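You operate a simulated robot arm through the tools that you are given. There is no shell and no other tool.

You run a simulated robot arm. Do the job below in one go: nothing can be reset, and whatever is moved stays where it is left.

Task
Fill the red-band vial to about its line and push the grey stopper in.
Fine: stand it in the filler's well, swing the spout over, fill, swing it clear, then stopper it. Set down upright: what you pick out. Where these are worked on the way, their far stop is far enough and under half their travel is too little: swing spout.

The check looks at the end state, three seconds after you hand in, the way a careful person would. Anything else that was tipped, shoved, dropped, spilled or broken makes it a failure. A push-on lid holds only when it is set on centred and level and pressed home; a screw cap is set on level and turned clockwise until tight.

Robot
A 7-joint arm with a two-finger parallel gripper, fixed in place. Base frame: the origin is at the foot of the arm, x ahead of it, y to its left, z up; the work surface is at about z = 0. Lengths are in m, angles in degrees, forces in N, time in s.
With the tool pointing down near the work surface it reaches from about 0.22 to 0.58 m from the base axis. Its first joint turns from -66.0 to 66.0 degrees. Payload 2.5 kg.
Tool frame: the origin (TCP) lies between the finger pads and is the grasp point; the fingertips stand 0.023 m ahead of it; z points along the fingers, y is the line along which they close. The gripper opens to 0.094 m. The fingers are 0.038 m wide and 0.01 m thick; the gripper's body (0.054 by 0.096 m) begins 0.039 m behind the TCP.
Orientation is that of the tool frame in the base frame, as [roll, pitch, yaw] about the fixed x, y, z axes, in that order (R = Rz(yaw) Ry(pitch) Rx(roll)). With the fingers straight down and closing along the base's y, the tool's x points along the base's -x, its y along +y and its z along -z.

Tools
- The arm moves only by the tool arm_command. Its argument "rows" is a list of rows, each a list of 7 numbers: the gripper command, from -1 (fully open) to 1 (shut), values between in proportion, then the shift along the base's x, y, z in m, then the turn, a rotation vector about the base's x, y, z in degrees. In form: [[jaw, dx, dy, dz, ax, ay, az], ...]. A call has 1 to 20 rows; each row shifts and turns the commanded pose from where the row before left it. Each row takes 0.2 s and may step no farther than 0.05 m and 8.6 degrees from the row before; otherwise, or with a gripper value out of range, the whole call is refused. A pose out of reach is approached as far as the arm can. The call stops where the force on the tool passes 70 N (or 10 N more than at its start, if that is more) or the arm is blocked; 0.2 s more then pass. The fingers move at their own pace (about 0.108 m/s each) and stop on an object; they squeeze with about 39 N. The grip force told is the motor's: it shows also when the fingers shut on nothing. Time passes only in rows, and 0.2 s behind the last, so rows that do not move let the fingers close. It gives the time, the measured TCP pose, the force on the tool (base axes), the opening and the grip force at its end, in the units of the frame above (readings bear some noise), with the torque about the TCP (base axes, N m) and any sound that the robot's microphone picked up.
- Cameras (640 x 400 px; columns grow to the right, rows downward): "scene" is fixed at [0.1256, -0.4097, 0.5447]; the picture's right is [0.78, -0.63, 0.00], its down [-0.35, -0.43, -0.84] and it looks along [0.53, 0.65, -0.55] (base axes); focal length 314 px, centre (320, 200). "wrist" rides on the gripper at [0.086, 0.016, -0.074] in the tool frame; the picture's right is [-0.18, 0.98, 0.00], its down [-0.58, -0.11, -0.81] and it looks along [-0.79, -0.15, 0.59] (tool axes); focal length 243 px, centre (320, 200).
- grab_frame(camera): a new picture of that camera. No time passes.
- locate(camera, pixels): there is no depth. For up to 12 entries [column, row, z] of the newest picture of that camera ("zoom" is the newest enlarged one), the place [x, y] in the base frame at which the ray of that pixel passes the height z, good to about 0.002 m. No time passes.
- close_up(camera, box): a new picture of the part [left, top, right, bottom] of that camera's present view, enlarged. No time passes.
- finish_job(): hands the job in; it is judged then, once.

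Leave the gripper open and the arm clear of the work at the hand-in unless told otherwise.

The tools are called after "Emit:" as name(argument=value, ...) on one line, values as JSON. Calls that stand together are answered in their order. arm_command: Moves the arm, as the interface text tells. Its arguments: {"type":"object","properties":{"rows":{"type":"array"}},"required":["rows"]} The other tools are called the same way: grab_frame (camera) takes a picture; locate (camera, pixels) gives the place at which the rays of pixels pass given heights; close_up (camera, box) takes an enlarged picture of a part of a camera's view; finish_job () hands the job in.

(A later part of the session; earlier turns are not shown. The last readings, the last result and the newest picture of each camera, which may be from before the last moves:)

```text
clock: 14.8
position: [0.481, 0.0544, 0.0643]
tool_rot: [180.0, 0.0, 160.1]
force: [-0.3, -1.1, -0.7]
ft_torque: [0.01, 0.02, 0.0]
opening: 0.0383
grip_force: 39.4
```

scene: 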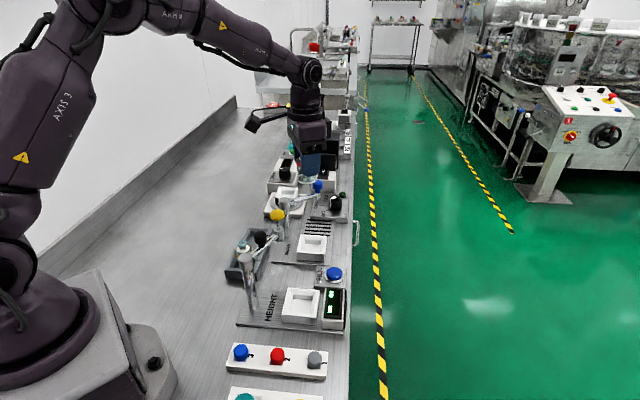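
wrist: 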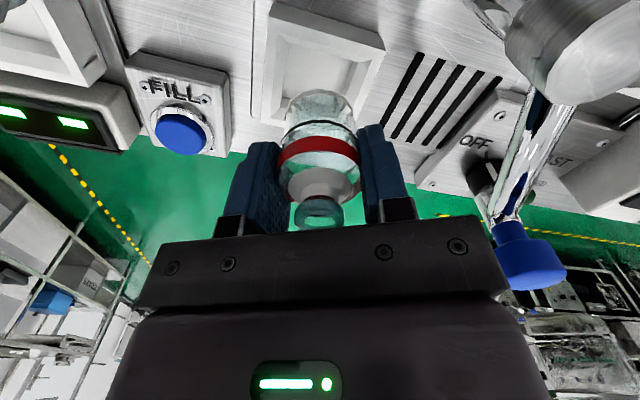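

The side force is gone. I'll keep lowering in small steps until the floor pushes back.

Emit:
arm_command(rows=[[0.6, 0, 0, -0.002, 0, 0, 0], [0.6, 0, 0, -0.001, 0, 0, 0], [0.6, 0, 0, 0, 0, 0, 0]])

Emit:
close_up(camera="scene", box=[284, 210, 348, 260])

```text
clock: 15.6
position: [0.4823, 0.055, 0.0608]
tool_rot: [179.9, -0.1, 160.1]
force: [-2.5, -0.6, 9.7]
ft_torque: [-0.02, 0.2, -0.03]
opening: 0.0388
grip_force: 38.9
```

```text
8.00 times, centred on (316, 235) of scene
```

zoom: 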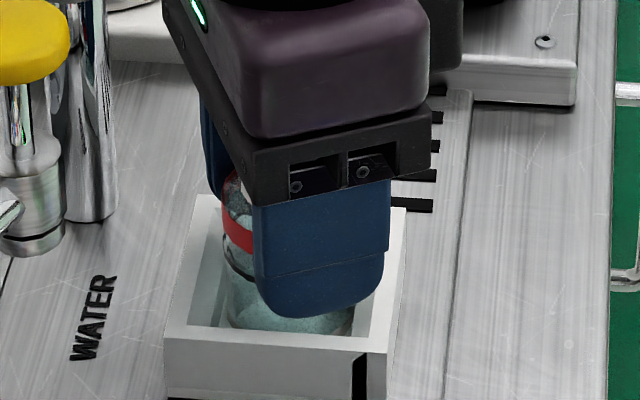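

The upward force of 9.7 N at TCP z = 0.061 means it is seated on the floor. I'll open gradually to release it.

Emit:
arm_command(rows=[[0.6, 0, 0, 0.0005, 0, 0, 0], [0.1, 0, 0, 0, 0, 0, 0], [-0.1, 0, 0, 0, 0, 0, 0], [-0.4, 0, 0, 0, 0, 0, 0], [-0.4, 0, 0, 0, 0, 0, 0]])

Emit:
grab_frame(camera="wrist")

Emit:
close_up(camera="scene", box=[284, 210, 348, 260])

```text
clock: 16.8
position: [0.4814, 0.0565, 0.0611]
tool_rot: [180.0, 0.0, 159.9]
force: [1.1, 1.0, -0.2]
ft_torque: [-0.02, 0.03, 0.03]
opening: 0.0656
grip_force: 0.0
```

```text
taken
```

wrist: 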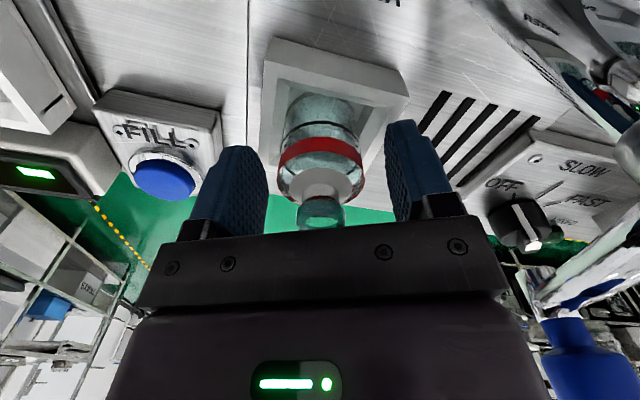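

```text
8.00 times, centred on (316, 235) of scene
```

zoom: 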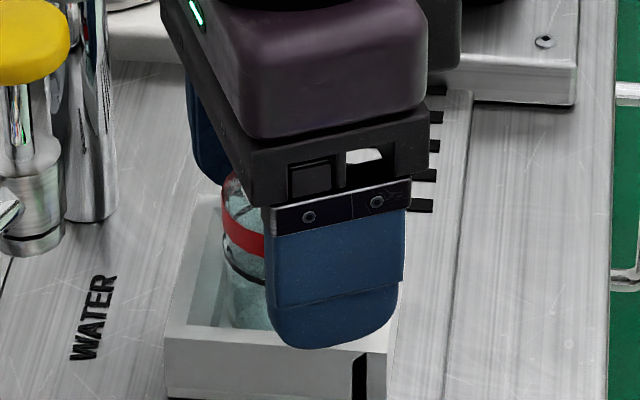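

Released, and the vial stands between the open fingers. I'll rise straight up to z ≈ 0.26.

Emit:
arm_command(rows=[[-0.4, 0, 0, 0.01, 0, 0, 0], [-0.4, 0, 0, 0.02, 0, 0, 0], [-0.4, 0, 0, 0.03, 0, 0, 0], [-0.4, 0, 0, 0.035, 0, 0, 0], [-0.4, 0, 0, 0.035, 0, 0, 0], [-0.4, 0, 0, 0.035, 0, 0, 0], [-0.4, 0, 0, 0.035, 0, 0, 0], [-0.4, 0, 0, 0, 0, 0, 0]])

Emit:
grab_frame(camera="wrist")

Emit:
close_up(camera="scene", box=[260, 175, 356, 265])

Emit:
close_up(camera="wrist", box=[240, 0, 480, 150])

```text
clock: 18.6
position: [0.4803, 0.0534, 0.263]
tool_rot: [180.0, -0.1, 160.1]
force: [0.9, 0.8, 0.3]
ft_torque: [0.01, -0.01, 0.01]
opening: 0.0658
grip_force: 0.2
```

```text
taken
```

wrist: 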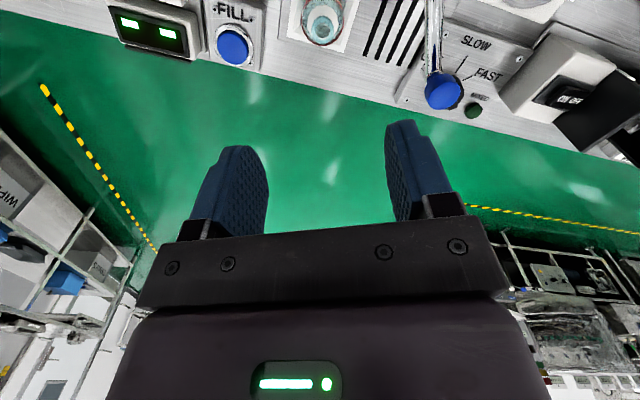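

```text
4.44 times, centred on (308, 220) of scene
```

zoom: 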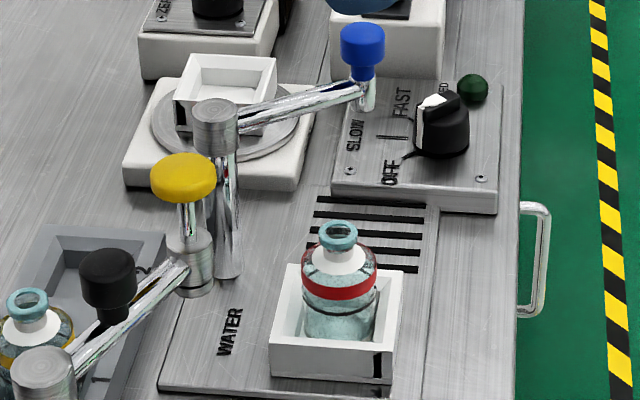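

```text
2.67 times, centred on (360, 75) of wrist
```

zoom: 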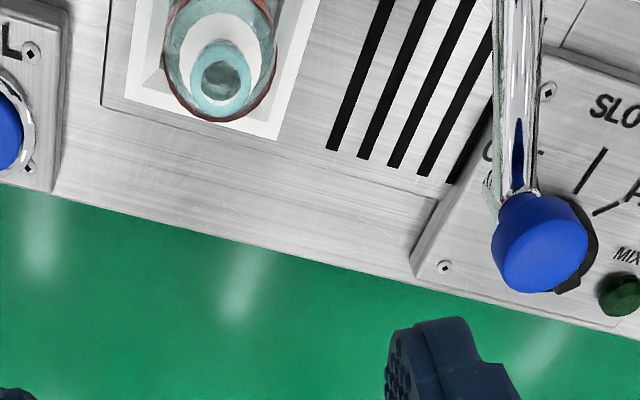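

The red-band vial stands upright in the well; the dial panel reads MIXER, so it isn't involved. Next I'll triangulate the blue spout knob (wrist (444.5,93), scene (317.7,183)), the post top and the nozzle.

Emit:
grab_frame(camera="scene")

Emit:
locate(camera="wrist", pixels=[[444.5, 93, 0.14], [444.5, 93, 0.15], [444.5, 93, 0.16], [444.5, 93, 0.17], [322, 24, 0.082], [234, 45, 0.035]])

Emit:
locate(camera="scene", pixels=[[317.7, 182.9, 0.14], [317.7, 182.9, 0.15], [317.7, 182.9, 0.16], [317.7, 182.9, 0.17], [312.3, 226.7, 0.078], [312.3, 226.7, 0.082], [312.3, 226.7, 0.086], [333.5, 271, 0.035], [333.5, 271, 0.045]])

Emit:
close_up(camera="scene", box=[296, 175, 344, 205])

Emit:
close_up(camera="wrist", box=[396, 60, 492, 120])

```text
taken
```

scene: 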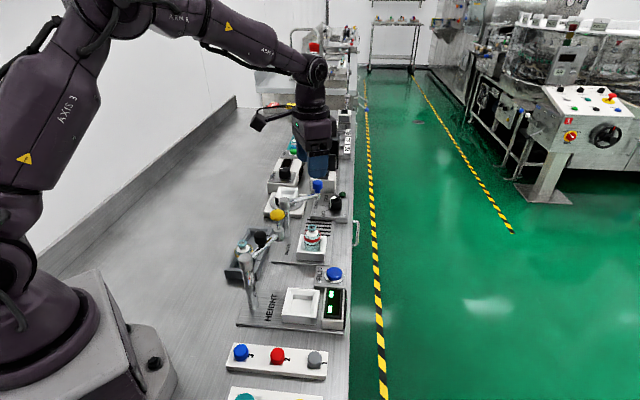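

```text
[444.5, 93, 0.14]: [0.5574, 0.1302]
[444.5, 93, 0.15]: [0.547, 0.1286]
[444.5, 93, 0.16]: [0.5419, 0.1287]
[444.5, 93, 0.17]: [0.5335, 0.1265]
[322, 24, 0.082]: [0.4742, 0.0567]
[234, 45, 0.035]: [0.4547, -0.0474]
```

```text
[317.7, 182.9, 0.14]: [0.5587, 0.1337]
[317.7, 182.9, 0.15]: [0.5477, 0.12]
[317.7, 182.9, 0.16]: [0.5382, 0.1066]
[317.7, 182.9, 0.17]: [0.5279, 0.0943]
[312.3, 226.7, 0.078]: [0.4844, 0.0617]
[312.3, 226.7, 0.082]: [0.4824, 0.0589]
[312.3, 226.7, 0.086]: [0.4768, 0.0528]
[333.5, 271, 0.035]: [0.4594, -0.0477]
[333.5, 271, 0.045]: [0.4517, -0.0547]
```

```text
13.33 times, centred on (320, 190) of scene
```

zoom: 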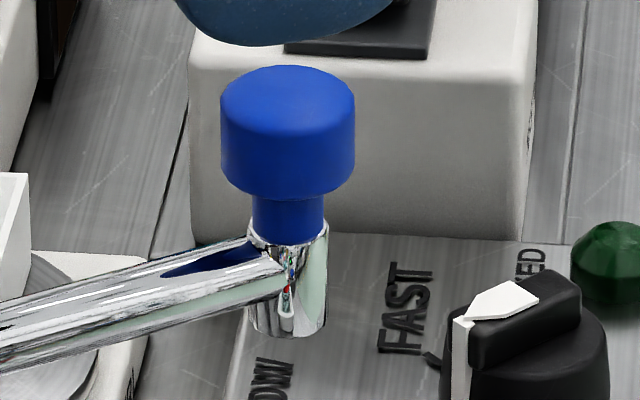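

```text
6.67 times, centred on (444, 90) of wrist
```

zoom: 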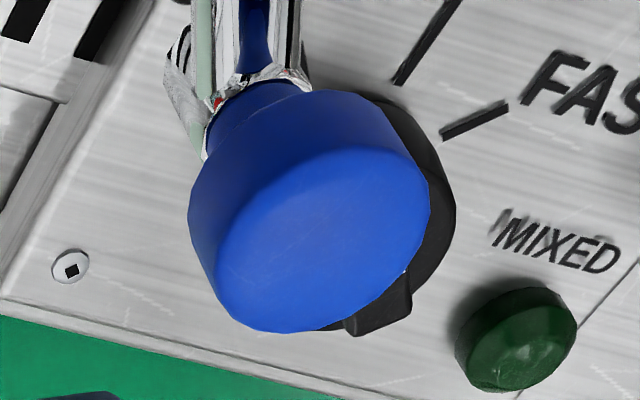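

The knob top centre comes out at about (0.555, 0.130, 0.144), diameter 0.026, with the nozzle tip near z = 0.096. Before reaching in, I'll check how near and how tall the ON/OFF box and black plate behind it are.

Emit:
locate(camera="scene", pixels=[[310.3, 191.5, 0.0], [336, 192, 0.0], [310.5, 177, 0.05], [338, 176, 0.05], [317.6, 182.3, 0.143], [317.6, 182.3, 0.146], [311, 163, 0.1], [284.8, 197.5, 0.12], [284.8, 197.5, 0.13]])

Emit:
locate(camera="wrist", pixels=[[444, 96, 0.143], [444, 96, 0.146], [497, 97, 0.05], [560, 135, 0.05], [520, 70, 0.05], [560, 35, 0.05], [553, 107, 0.1], [640, 80, 0.1]])

Emit:
close_up(camera="wrist", box=[400, 0, 640, 150])

Emit:
close_up(camera="scene", box=[270, 120, 366, 210])

```text
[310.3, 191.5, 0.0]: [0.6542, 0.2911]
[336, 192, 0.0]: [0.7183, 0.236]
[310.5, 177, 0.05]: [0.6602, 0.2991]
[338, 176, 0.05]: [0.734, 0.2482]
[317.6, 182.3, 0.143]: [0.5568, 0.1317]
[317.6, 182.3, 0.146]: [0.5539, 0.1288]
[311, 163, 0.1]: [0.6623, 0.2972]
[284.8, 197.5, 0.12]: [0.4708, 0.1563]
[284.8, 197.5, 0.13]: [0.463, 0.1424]
```

```text
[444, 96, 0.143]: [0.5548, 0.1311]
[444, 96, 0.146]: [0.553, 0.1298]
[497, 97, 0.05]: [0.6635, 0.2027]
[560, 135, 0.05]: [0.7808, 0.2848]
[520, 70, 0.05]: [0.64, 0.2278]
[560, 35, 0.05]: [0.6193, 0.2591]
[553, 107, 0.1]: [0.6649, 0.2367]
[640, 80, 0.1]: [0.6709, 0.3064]
```

```text
2.67 times, centred on (520, 75) of wrist
```

zoom: 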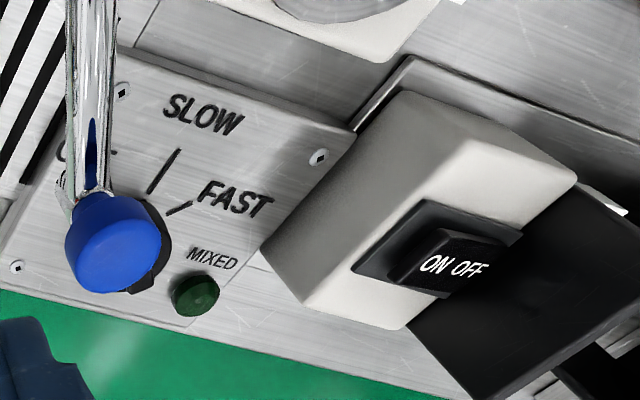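

```text
4.44 times, centred on (318, 165) of scene
```

zoom: 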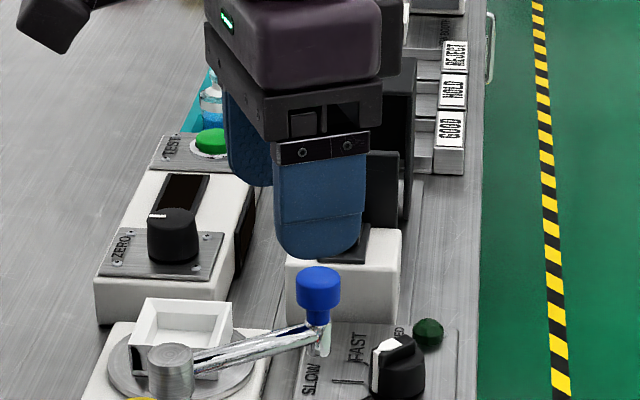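

The ON/OFF box is over 0.15 m away, so there's room. I'll move above the spout knob at (0.555, 0.131), yaw about 168°, so the fingers straddle it tangentially, staying at z = 0.20 first.

Emit:
arm_command(rows=[[-0.1, 0.0186, 0.019, -0.015, 0, 0, 2], [-0.1, 0.0186, 0.019, -0.015, 0, 0, 2], [-0.1, 0.0186, 0.019, -0.015, 0, 0, 2], [-0.1, 0.0186, 0.019, -0.015, 0, 0, 2], [-0.1, 0, 0, 0, 0, 0, 0]])

Emit:
grab_frame(camera="wrist")

Emit:
close_up(camera="wrist", box=[240, 50, 400, 150])

Emit:
close_up(camera="scene", box=[260, 140, 372, 210])

```text
clock: 19.8
position: [0.5549, 0.1305, 0.2005]
tool_rot: [180.0, 0.0, 168.1]
force: [-0.5, 0.1, -0.7]
ft_torque: [-0.02, -0.01, -0.02]
opening: 0.0517
grip_force: 0.0
```

```text
taken
```

wrist: 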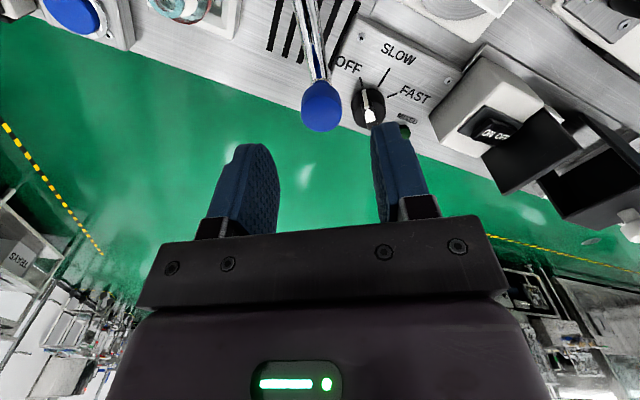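

```text
4.00 times, centred on (320, 100) of wrist
```

zoom: 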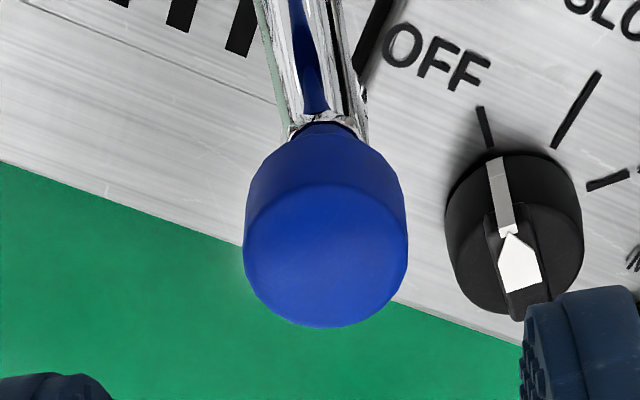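

```text
5.71 times, centred on (316, 175) of scene
```

zoom: 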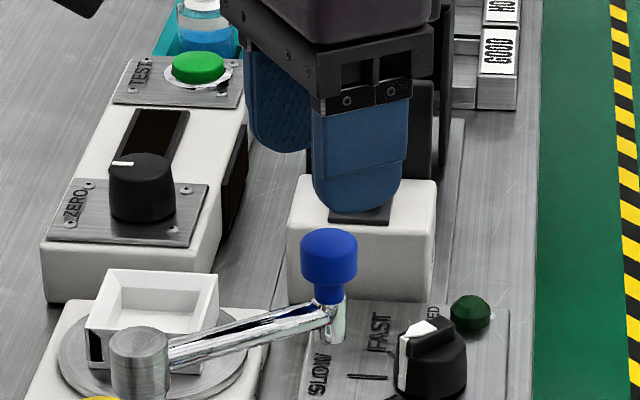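

The knob is centred between the fingers (321,114). I'll descend to z ≈ 0.138 and narrow the jaw to about 0.036 m around the 0.026 m knob.

Emit:
arm_command(rows=[[-0.1, 0, 0, -0.025, 0, 0, 0], [-0.1, 0, 0, -0.02, 0, 0, 0], [-0.1, 0, 0, -0.0175, 0, 0, 0], [0.2, 0, 0, 0, 0, 0, 0], [0.2, 0, 0, 0, 0, 0, 0]])

Emit:
grab_frame(camera="wrist")

Emit:
close_up(camera="scene", box=[268, 150, 364, 210])

```text
clock: 21.0
position: [0.5563, 0.1304, 0.1392]
tool_rot: [180.0, 0.0, 168.1]
force: [0.3, -0.7, -0.1]
ft_torque: [-0.01, -0.02, 0.03]
opening: 0.0375
grip_force: 0.1
```

```text
taken
```

wrist: 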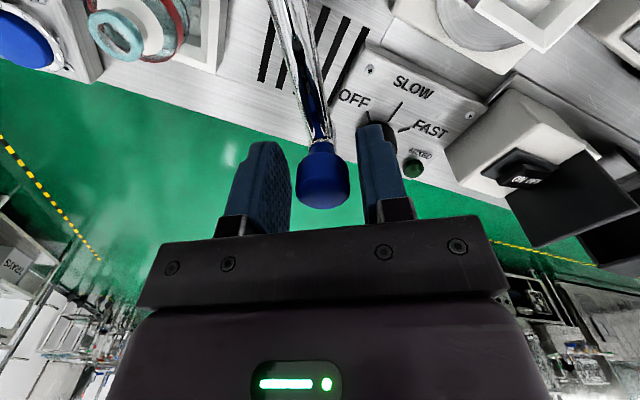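

```text
6.67 times, centred on (316, 180) of scene
```

zoom: 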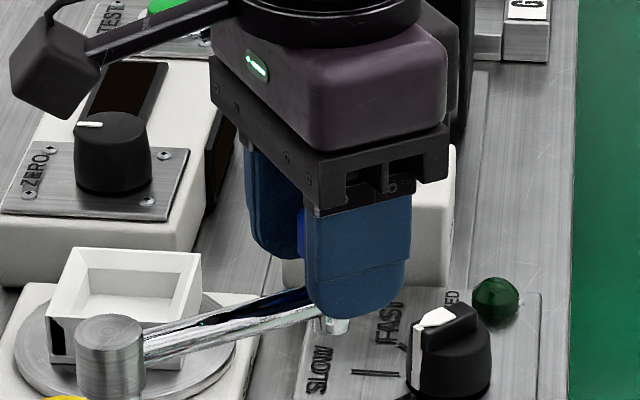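

The knob is straddled. I'll swing it clockwise along an arc about the post (radius about 0.093 m), rotating the tool along, and do the first half to check.

Emit:
arm_command(rows=[[0.33, 0, 0, 0, 0, 0, 0], [0.33, -0.0039, -0.0132, 0, 0, 0, -8.5], [0.33, -0.0058, -0.0125, 0, 0, 0, -8.5], [0.33, -0.0076, -0.0116, 0, 0, 0, -8.5], [0.33, -0.0091, -0.0102, 0, 0, 0, -8.5], [0.33, 0, 0, 0, 0, 0, 0]])

Emit:
grab_frame(camera="wrist")

Emit:
close_up(camera="scene", box=[260, 160, 372, 240])

```text
clock: 22.4
position: [0.5287, 0.0822, 0.1391]
tool_rot: [180.0, -0.1, 133.8]
force: [0.3, 0.6, 1.0]
ft_torque: [-0.02, 0.02, -0.02]
opening: 0.0316
grip_force: 0.3
```

```text
taken
```

wrist: 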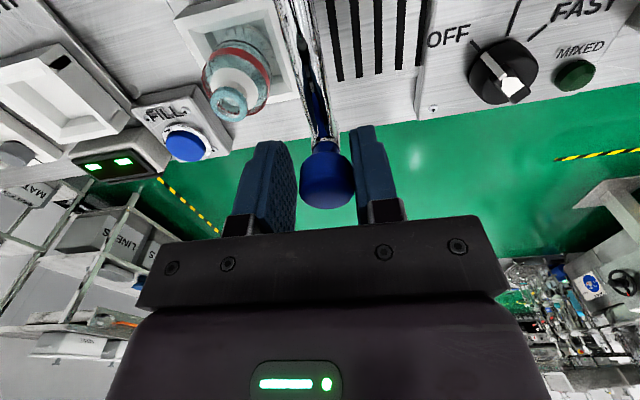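

```text
5.00 times, centred on (316, 200) of scene
```

zoom: 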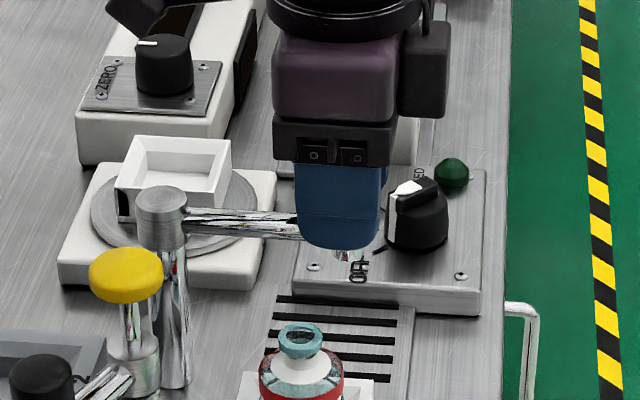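

The spout turns freely and stays aligned. I'll swing two more steps and check the nozzle's height against the vial rim.

Emit:
arm_command(rows=[[0.33, -0.0106, -0.0088, 0, 0, 0, -8.5], [0.33, -0.0118, -0.0072, 0, 0, 0, -8.5], [0.33, 0, 0, 0, 0, 0, 0]])

Emit:
grab_frame(camera="wrist")

Emit:
close_up(camera="scene", box=[268, 180, 364, 250])

```text
clock: 23.2
position: [0.5059, 0.0648, 0.1384]
tool_rot: [180.0, 0.0, 116.8]
force: [0.2, 0.4, 0.6]
ft_torque: [0.01, 0.05, 0.01]
opening: 0.0314
grip_force: 0.1
```

```text
taken
```

wrist: 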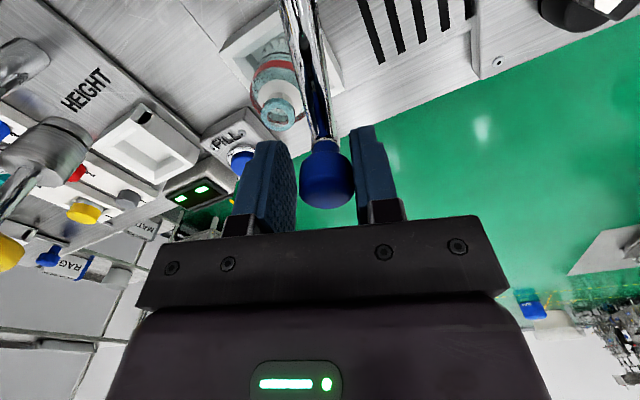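

```text
5.71 times, centred on (316, 215) of scene
```

zoom: 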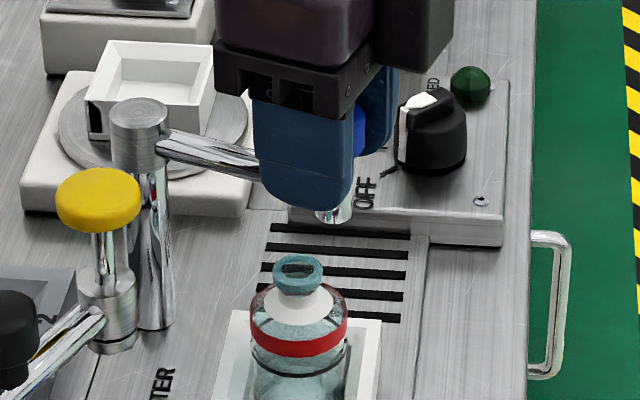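

The nozzle tip and rim heights look close, so I'll zoom in on both before passing over the vial.

Emit:
close_up(camera="scene", box=[296, 205, 336, 235])

```text
13.33 times, centred on (316, 220) of scene
```

zoom: 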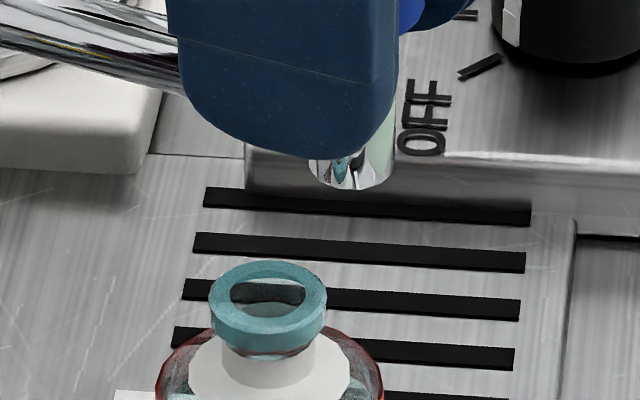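

The nozzle bottom is at z ≈ 0.090 and the rim at 0.083, so it passes about 6 mm above. I'll continue the swing over the vial.

Emit:
arm_command(rows=[[0.33, -0.0127, -0.0053, 0, 0, 0, -8.5], [0.33, -0.0067, -0.0019, 0, 0, 0, -4.3], [0.33, 0, 0, 0, 0, 0, 0]])

Emit:
grab_frame(camera="wrist")

Emit:
close_up(camera="scene", box=[288, 195, 336, 235])

```text
clock: 24.0
position: [0.4853, 0.058, 0.139]
tool_rot: [-180.0, 0.0, 104.3]
force: [1.1, 0.3, 0.0]
ft_torque: [-0.03, -0.05, 0.0]
opening: 0.0319
grip_force: 0.0
```

```text
taken
```

wrist: 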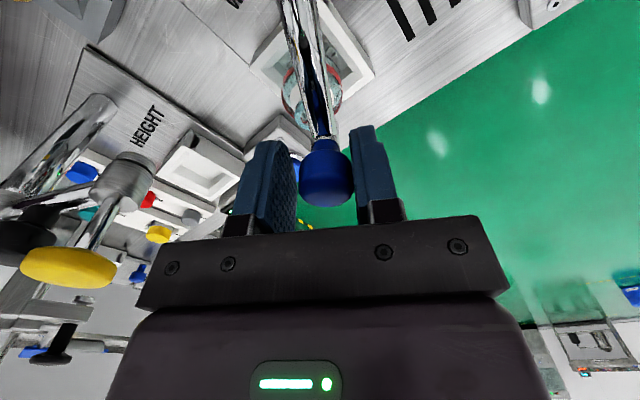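

```text
10.00 times, centred on (312, 215) of scene
```

zoom: 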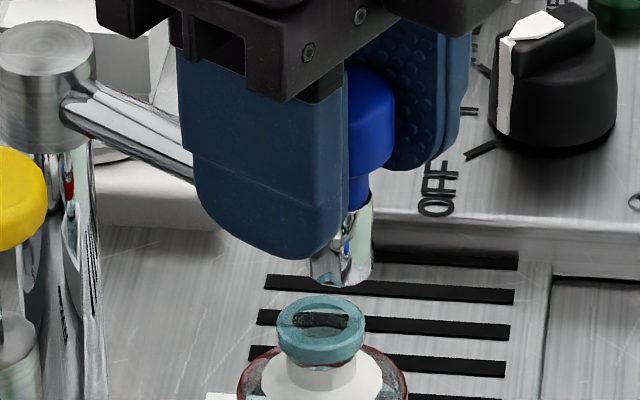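

The spout is nearly over the neck. I'll finish the last few degrees in small steps, watching for the stop.

Emit:
arm_command(rows=[[0.33, -0.0067, -0.0015, 0, 0, 0, -4.2], [0.33, -0.0024, -0.0004, 0, 0, 0, -1.5], [0.33, 0, 0, 0, 0, 0, 0]])

Emit:
grab_frame(camera="wrist")

Emit:
close_up(camera="scene", box=[288, 195, 336, 235])

```text
clock: 24.8
position: [0.4775, 0.0584, 0.139]
tool_rot: [-179.9, 0.0, 98.5]
force: [0.4, -0.1, 0.0]
ft_torque: [0.01, -0.02, -0.01]
opening: 0.0318
grip_force: 0.2
```

```text
taken
```

wrist: 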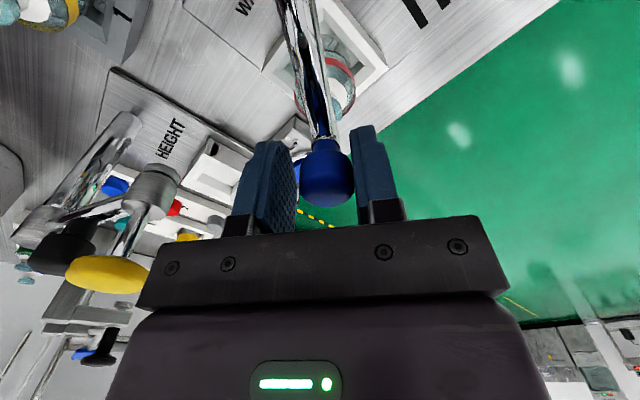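

```text
10.00 times, centred on (312, 215) of scene
```

zoom: 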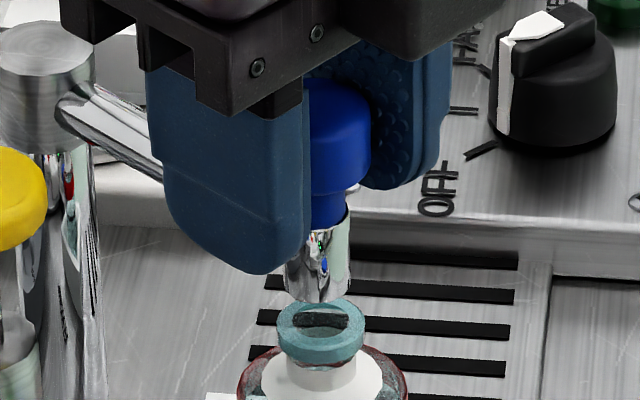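

The nozzle still looks 4–6 mm short of the neck along the swing. There's no stop force yet, so I'll continue a few degrees.

Emit:
arm_command(rows=[[0.33, -0.0032, -0.0003, 0, 0, 0, -2], [0.33, 0, 0, 0, 0, 0, 0]])

Emit:
close_up(camera="scene", box=[288, 195, 336, 235])

Emit:
close_up(camera="wrist", box=[240, 0, 400, 150])

```text
clock: 25.4
position: [0.4746, 0.0573, 0.1395]
tool_rot: [179.9, 0.0, 96.6]
force: [11.4, 0.2, -4.1]
ft_torque: [0.05, 0.06, -0.02]
opening: 0.0359
grip_force: 5.8
```

```text
10.00 times, centred on (312, 215) of scene
```

zoom: 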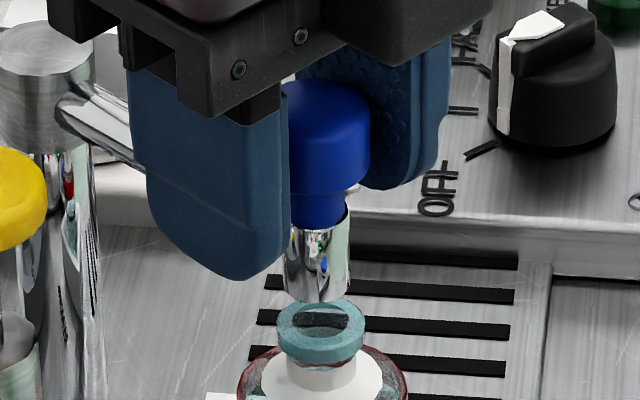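

```text
2.67 times, centred on (320, 75) of wrist
```

zoom: 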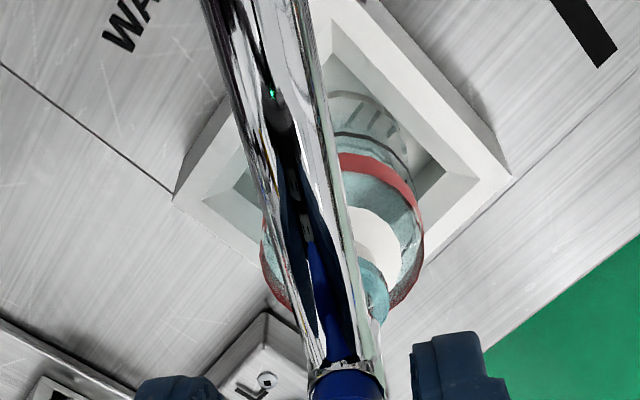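

Force +11.4 N in x and the jaw forced open slightly while the spout stays put: it is at its far stop. I'll back off to unload and check the nozzle position against the rim.

Emit:
arm_command(rows=[[0.2, 0.0045, 0.0005, 0, 0, 0, 2], [0.1, 0, 0, 0, 0, 0, 0], [0.0, 0, 0, 0, 0, 0, 0]])

Emit:
grab_frame(camera="scene")

Emit:
locate(camera="scene", pixels=[[311.8, 223.5, 0.088], [311.8, 223.5, 0.09], [311.8, 223.5, 0.094], [312, 227.2, 0.082], [312, 227.2, 0.084], [312, 227.2, 0.086]])

Emit:
close_up(camera="scene", box=[296, 210, 328, 234])

```text
clock: 26.2
position: [0.4788, 0.0584, 0.1388]
tool_rot: [180.0, -0.1, 98.6]
force: [0.5, 0.4, -0.3]
ft_torque: [0.01, 0.01, 0.0]
opening: 0.0471
grip_force: 0.1
```

```text
taken
```

scene: 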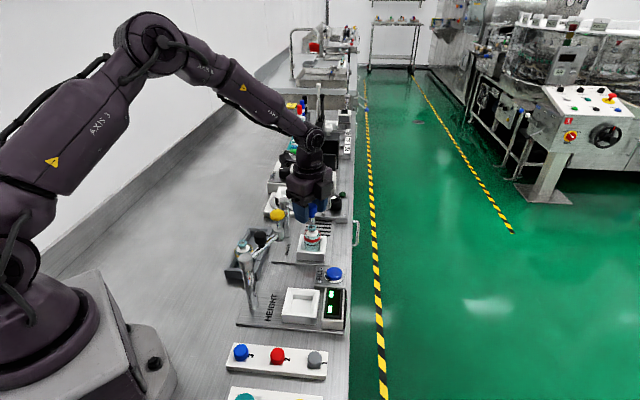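

```text
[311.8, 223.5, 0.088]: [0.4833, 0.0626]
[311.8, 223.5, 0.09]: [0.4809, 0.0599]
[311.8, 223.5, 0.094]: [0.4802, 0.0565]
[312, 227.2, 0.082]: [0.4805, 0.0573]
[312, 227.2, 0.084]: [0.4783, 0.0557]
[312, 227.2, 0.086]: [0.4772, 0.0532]
```

```text
16.00 times, centred on (312, 222) of scene
```

zoom: 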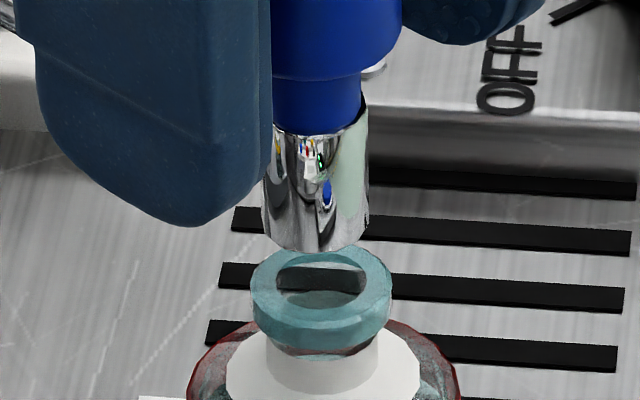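

The nozzle sits over the neck opening. I'll raise the gripper straight up off the knob, then look at the FILL button.

Emit:
arm_command(rows=[[0.0, 0, 0, 0.015, 0, 0, 0], [0.0, 0, 0, 0.025, 0, 0, 0], [0.0, 0, 0, 0.03, 0, 0, 0], [0.0, 0, 0, 0.03, 0, 0, 0], [0.0, 0, 0, 0, 0, 0, 0]])

Emit:
grab_frame(camera="wrist")

Emit:
close_up(camera="scene", box=[280, 190, 360, 290])

```text
clock: 27.4
position: [0.48, 0.0586, 0.2391]
tool_rot: [180.0, 0.0, 98.4]
force: [-0.7, 0.1, 0.5]
ft_torque: [-0.02, 0.01, -0.01]
opening: 0.047
grip_force: 0.1
```

```text
taken
```

wrist: 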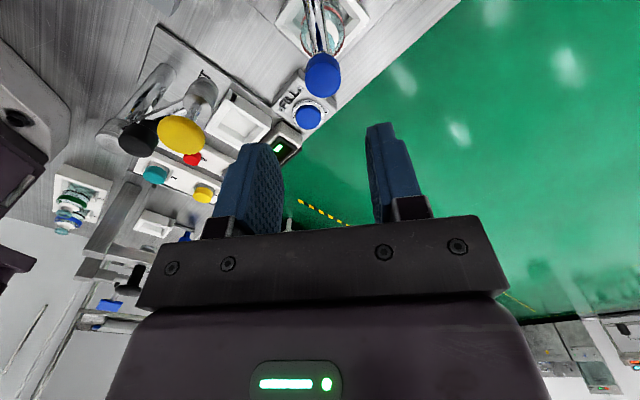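

```text
4.00 times, centred on (320, 240) of scene
```

zoom: 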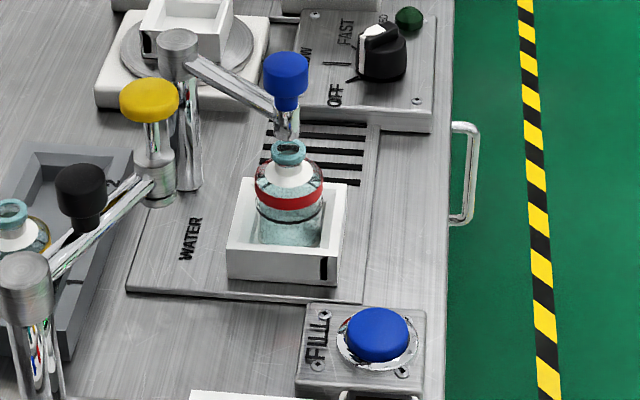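

The spout rests over the vial. Now the FILL button, at scene (334.5,272) and wrist (308,117); I'll triangulate its top.

Emit:
close_up(camera="wrist", box=[270, 80, 350, 130])

Emit:
close_up(camera="scene", box=[314, 258, 354, 288])

Emit:
grab_frame(camera="scene")

Emit:
locate(camera="scene", pixels=[[334.5, 272, 0.03], [334.5, 272, 0.04], [334.5, 272, 0.05]])

Emit:
locate(camera="wrist", pixels=[[308, 117, 0.03], [308, 117, 0.04], [308, 117, 0.05]])

```text
8.00 times, centred on (310, 105) of wrist
```

zoom: 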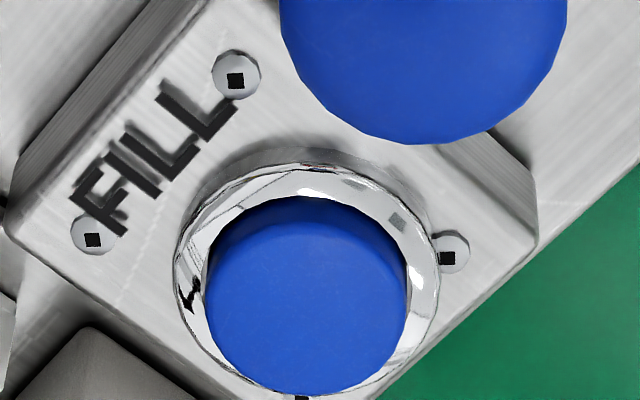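

```text
13.33 times, centred on (334, 273) of scene
```

zoom: 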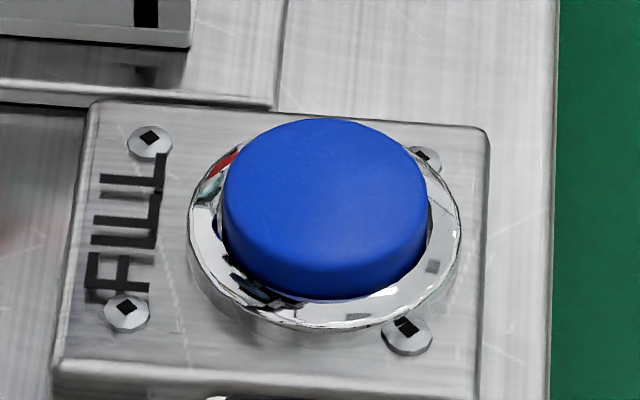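

```text
taken
```

scene: 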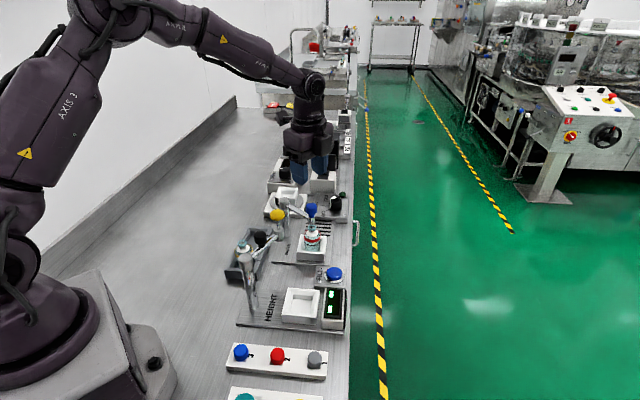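

```text
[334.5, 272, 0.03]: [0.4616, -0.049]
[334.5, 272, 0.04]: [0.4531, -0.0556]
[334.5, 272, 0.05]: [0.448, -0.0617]
```

```text
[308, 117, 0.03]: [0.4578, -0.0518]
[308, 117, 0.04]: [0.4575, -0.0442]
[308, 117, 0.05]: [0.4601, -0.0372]
```

The button top is at about (0.459, -0.050, 0.032), 34 mm across. I'll move above it at height, turning back to yaw about 178° so the camera stays clear of the HEIGHT arm, with the fingers shut.

Emit:
arm_command(rows=[[0.0, -0.0021, -0.0109, 0, 0, 0, 8], [0.2, -0.0021, -0.0109, 0, 0, 0, 8], [0.4, -0.0021, -0.0109, 0, 0, 0, 8], [0.6, -0.0021, -0.0109, 0, 0, 0, 8], [0.8, -0.0021, -0.0109, 0, 0, 0, 8], [1, -0.0021, -0.0109, 0, 0, 0, 8], [1, -0.0021, -0.0109, 0, 0, 0, 8], [1, -0.0021, -0.0109, 0, 0, 0, 8], [1, -0.0021, -0.0109, 0, 0, 0, 8], [1, -0.0021, -0.0109, 0, 0, 0, 8], [1, 0, 0, 0, 0, 0, 0]])

Emit:
grab_frame(camera="wrist")

Emit:
grab_frame(camera="scene")

```text
clock: 29.8
position: [0.4577, -0.0512, 0.238]
tool_rot: [179.9, 0.0, 178.7]
force: [0.4, 0.1, -0.6]
ft_torque: [0.01, 0.01, 0.0]
opening: 0.0
grip_force: 38.5
```

```text
taken
```

wrist: 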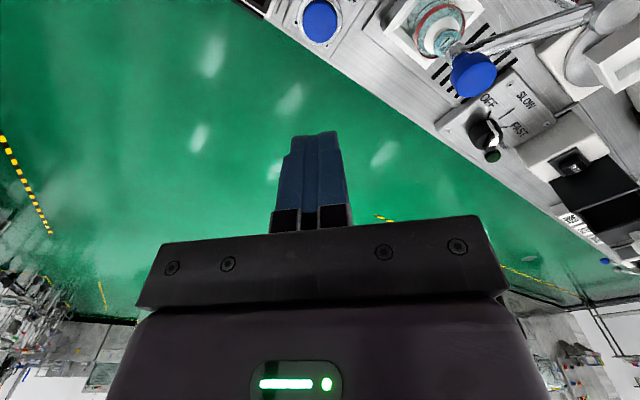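

```text
taken
```

scene: 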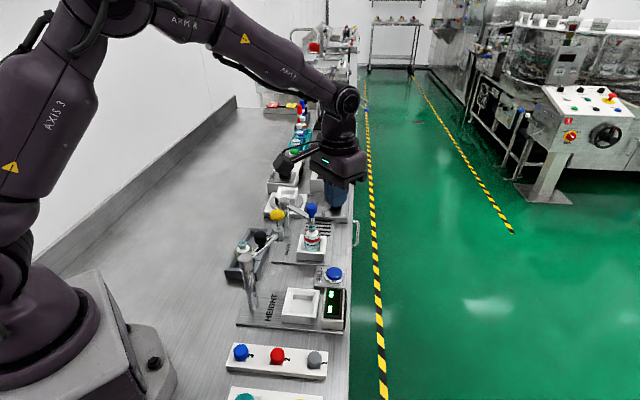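

The button is right on the tool axis (320,20). I'll descend to about 3 cm above contact and check surroundings.

Emit:
arm_command(rows=[[1, 0.0005, 0, -0.035, 0, 0, 0], [1, 0.0005, 0, -0.035, 0, 0, 0], [1, 0, 0, -0.035, 0, 0, 0], [1, 0, 0, -0.03, 0, 0, 0], [1, 0, 0, -0.015, 0, 0, 0], [1, 0, 0, 0, 0, 0, 0]])

Emit:
grab_frame(camera="wrist")

Emit:
close_up(camera="scene", box=[270, 200, 366, 290])

```text
clock: 31.2
position: [0.4596, -0.0516, 0.0885]
tool_rot: [179.9, 0.0, 178.5]
force: [0.0, 0.1, 0.0]
ft_torque: [-0.02, -0.02, -0.01]
opening: 0.0
grip_force: 39.1
```

```text
taken
```

wrist: 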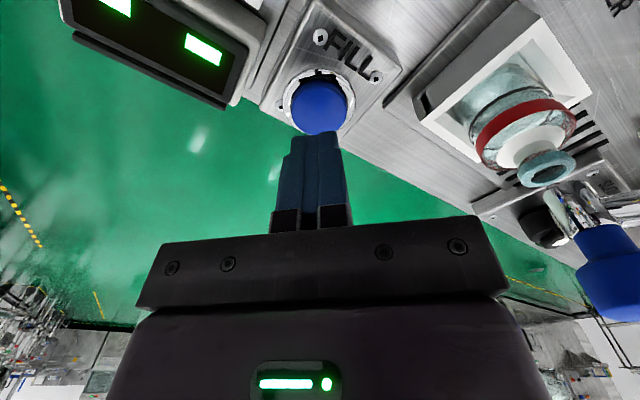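

```text
4.44 times, centred on (318, 245) of scene
```

zoom: 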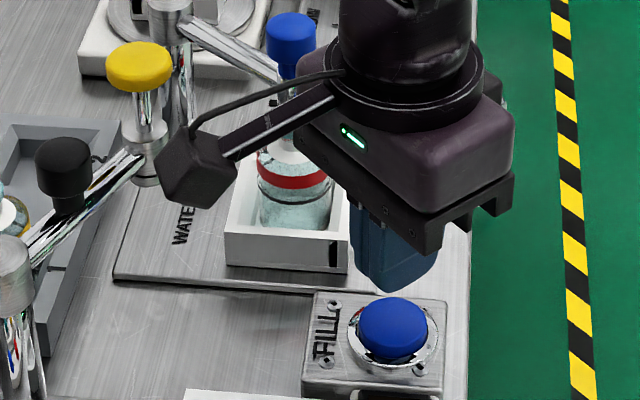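

All clear: the camera is well off the yellow knob, and the wrist camera can see the vial at (525,130). I'll go down to just above the button, then press in small steps.

Emit:
arm_command(rows=[[1, -0.0005, 0.001, -0.02, 0, 0, 0], [1, 0, 0, -0.01, 0, 0, 0], [1, 0, 0, 0, 0, 0, 0]])

Emit:
grab_frame(camera="wrist")

Emit:
close_up(camera="wrist", box=[400, 80, 640, 230])

Emit:
close_up(camera="scene", box=[286, 220, 350, 284])

```text
clock: 32.0
position: [0.4589, -0.05, 0.0585]
tool_rot: [179.9, 0.0, 178.5]
force: [-0.2, 0.4, 0.9]
ft_torque: [-0.01, 0.02, 0.02]
opening: 0.0
grip_force: 39.5
```

```text
taken
```

wrist: 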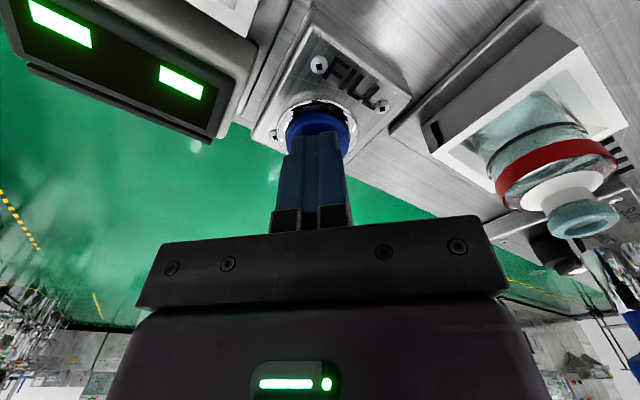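

```text
2.67 times, centred on (520, 155) of wrist
```

zoom: 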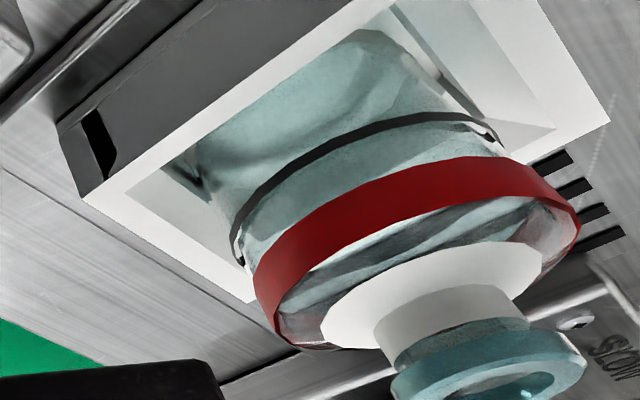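

```text
6.25 times, centred on (318, 252) of scene
```

zoom: 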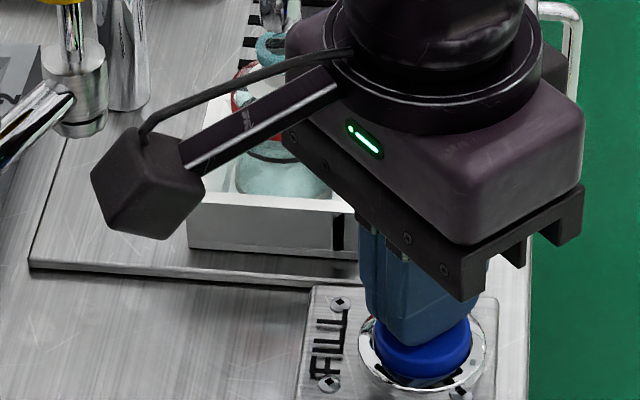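

Both cameras can see the vial body and its black line. Now I'll press gently: 4 mm down.

Emit:
arm_command(rows=[[1, 0, 0, -0.004, 0, 0, 0], [1, 0, 0, 0, 0, 0, 0]])

Emit:
close_up(camera="wrist", box=[400, 80, 640, 230])

```text
clock: 32.6
position: [0.4591, -0.0503, 0.0551]
tool_rot: [-179.9, 0.0, 178.5]
force: [0.3, -1.3, 3.3]
ft_torque: [-0.04, -0.02, 0.03]
opening: 0.0
grip_force: 38.7
heard: click
```

```text
2.67 times, centred on (520, 155) of wrist
```

zoom: 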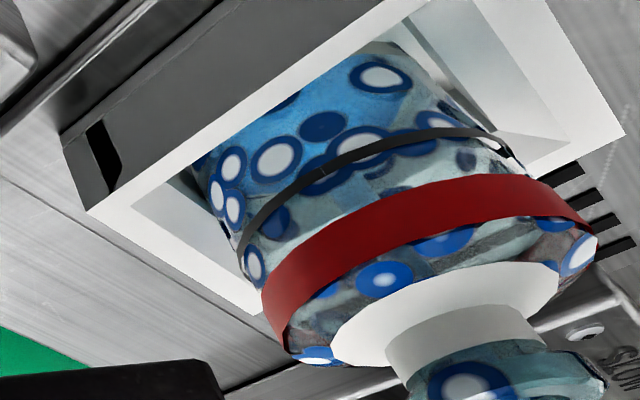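

A click, and blue drops are running into the vial. I'll look at the level from the scene camera.

Emit:
close_up(camera="scene", box=[292, 225, 332, 255])

Emit:
grab_frame(camera="wrist")

```text
13.33 times, centred on (312, 240) of scene
```

zoom: 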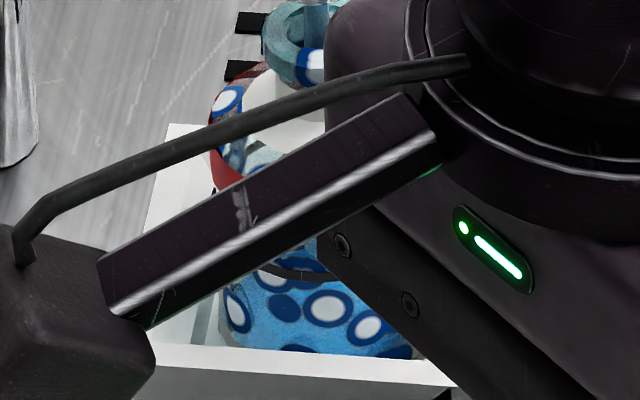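

```text
taken
```

wrist: 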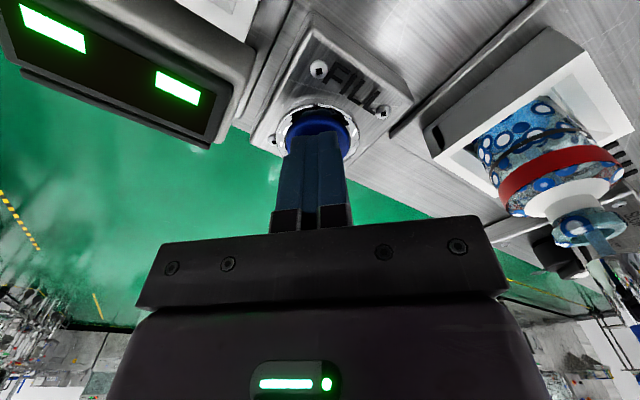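

The flow is running and the splash pattern hides the level, so I'll release the button now to read it.

Emit:
arm_command(rows=[[1, 0, 0, 0.006, 0, 0, 0]])

Emit:
close_up(camera="wrist", box=[400, 80, 640, 230])

Emit:
close_up(camera="scene", box=[292, 225, 332, 255])

```text
clock: 33.0
position: [0.4597, -0.0494, 0.0605]
tool_rot: [180.0, 0.1, 178.6]
force: [-0.1, 0.6, 0.2]
ft_torque: [0.03, -0.02, -0.01]
opening: 0.0
grip_force: 39.3
```

```text
2.67 times, centred on (520, 155) of wrist
```

zoom: 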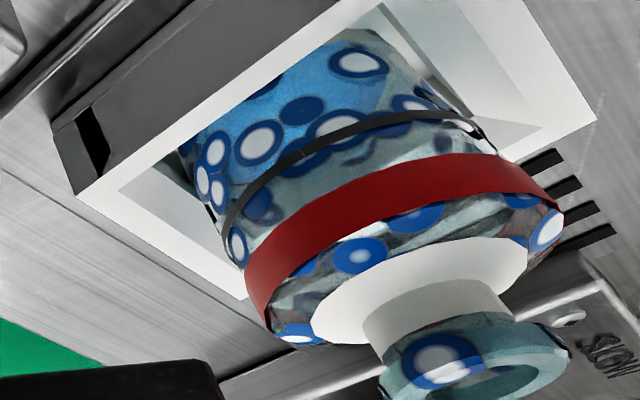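

```text
13.33 times, centred on (312, 240) of scene
```

zoom: 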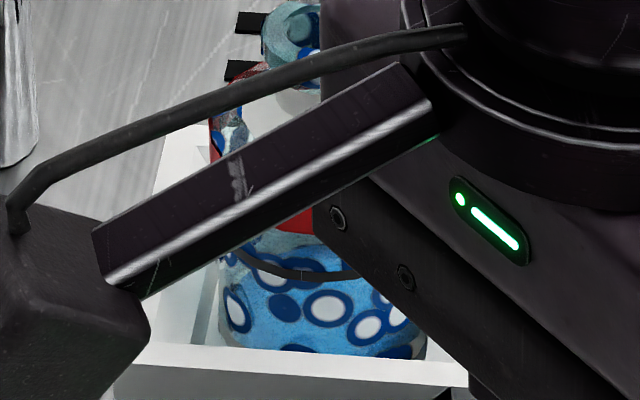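

The flow stopped on release. I'll raise the arm for a clean view of the level.

Emit:
arm_command(rows=[[1, 0, 0, 0.04, 0, 0, 0], [1, 0, 0, 0.045, 0, 0, 0], [1, 0, 0, 0.045, 0, 0, 0], [1, 0, 0, 0.045, 0, 0, 0], [1, 0, 0, 0, 0, 0, 0]])

Emit:
close_up(camera="scene", box=[292, 220, 332, 260])

Emit:
close_up(camera="wrist", box=[380, 0, 540, 100])

```text
clock: 34.2
position: [0.4608, -0.049, 0.2372]
tool_rot: [-180.0, 0.0, 178.5]
force: [0.6, 0.4, -1.2]
ft_torque: [0.02, 0.01, 0.01]
opening: 0.0001
grip_force: 39.1
```

```text
10.00 times, centred on (312, 240) of scene
```

zoom: 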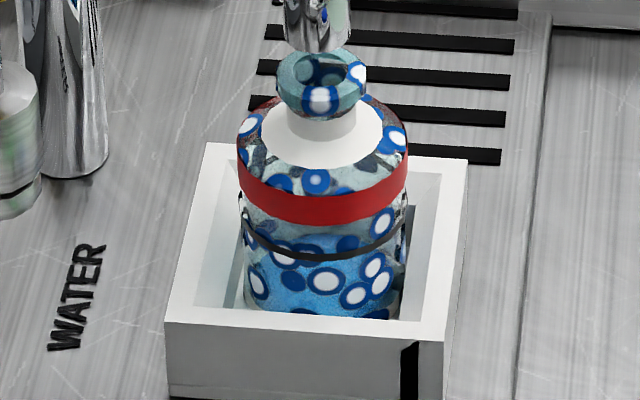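

```text
4.00 times, centred on (460, 50) of wrist
```

zoom: 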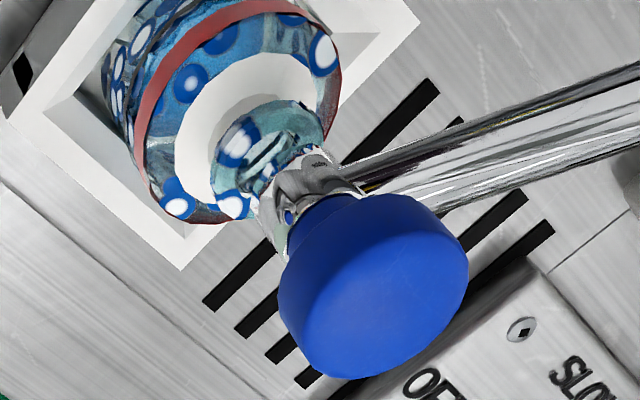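

I'll zoom in tighter on the vial's body to read the level against the black line.

Emit:
close_up(camera="scene", box=[301, 235, 325, 253])

Emit:
close_up(camera="scene", box=[304, 238, 320, 250])

```text
16.00 times, centred on (313, 244) of scene
```

zoom: 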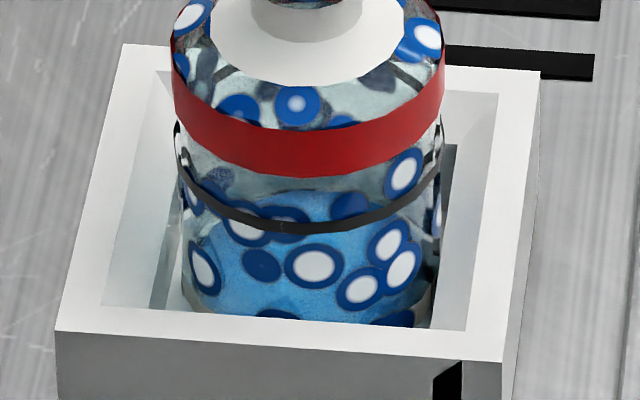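

```text
16.00 times, centred on (312, 244) of scene
```

zoom: 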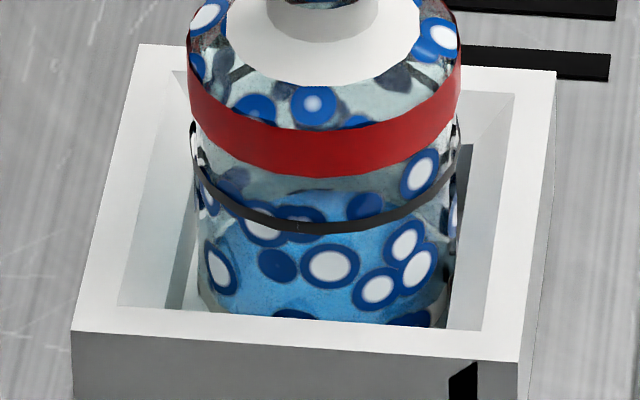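

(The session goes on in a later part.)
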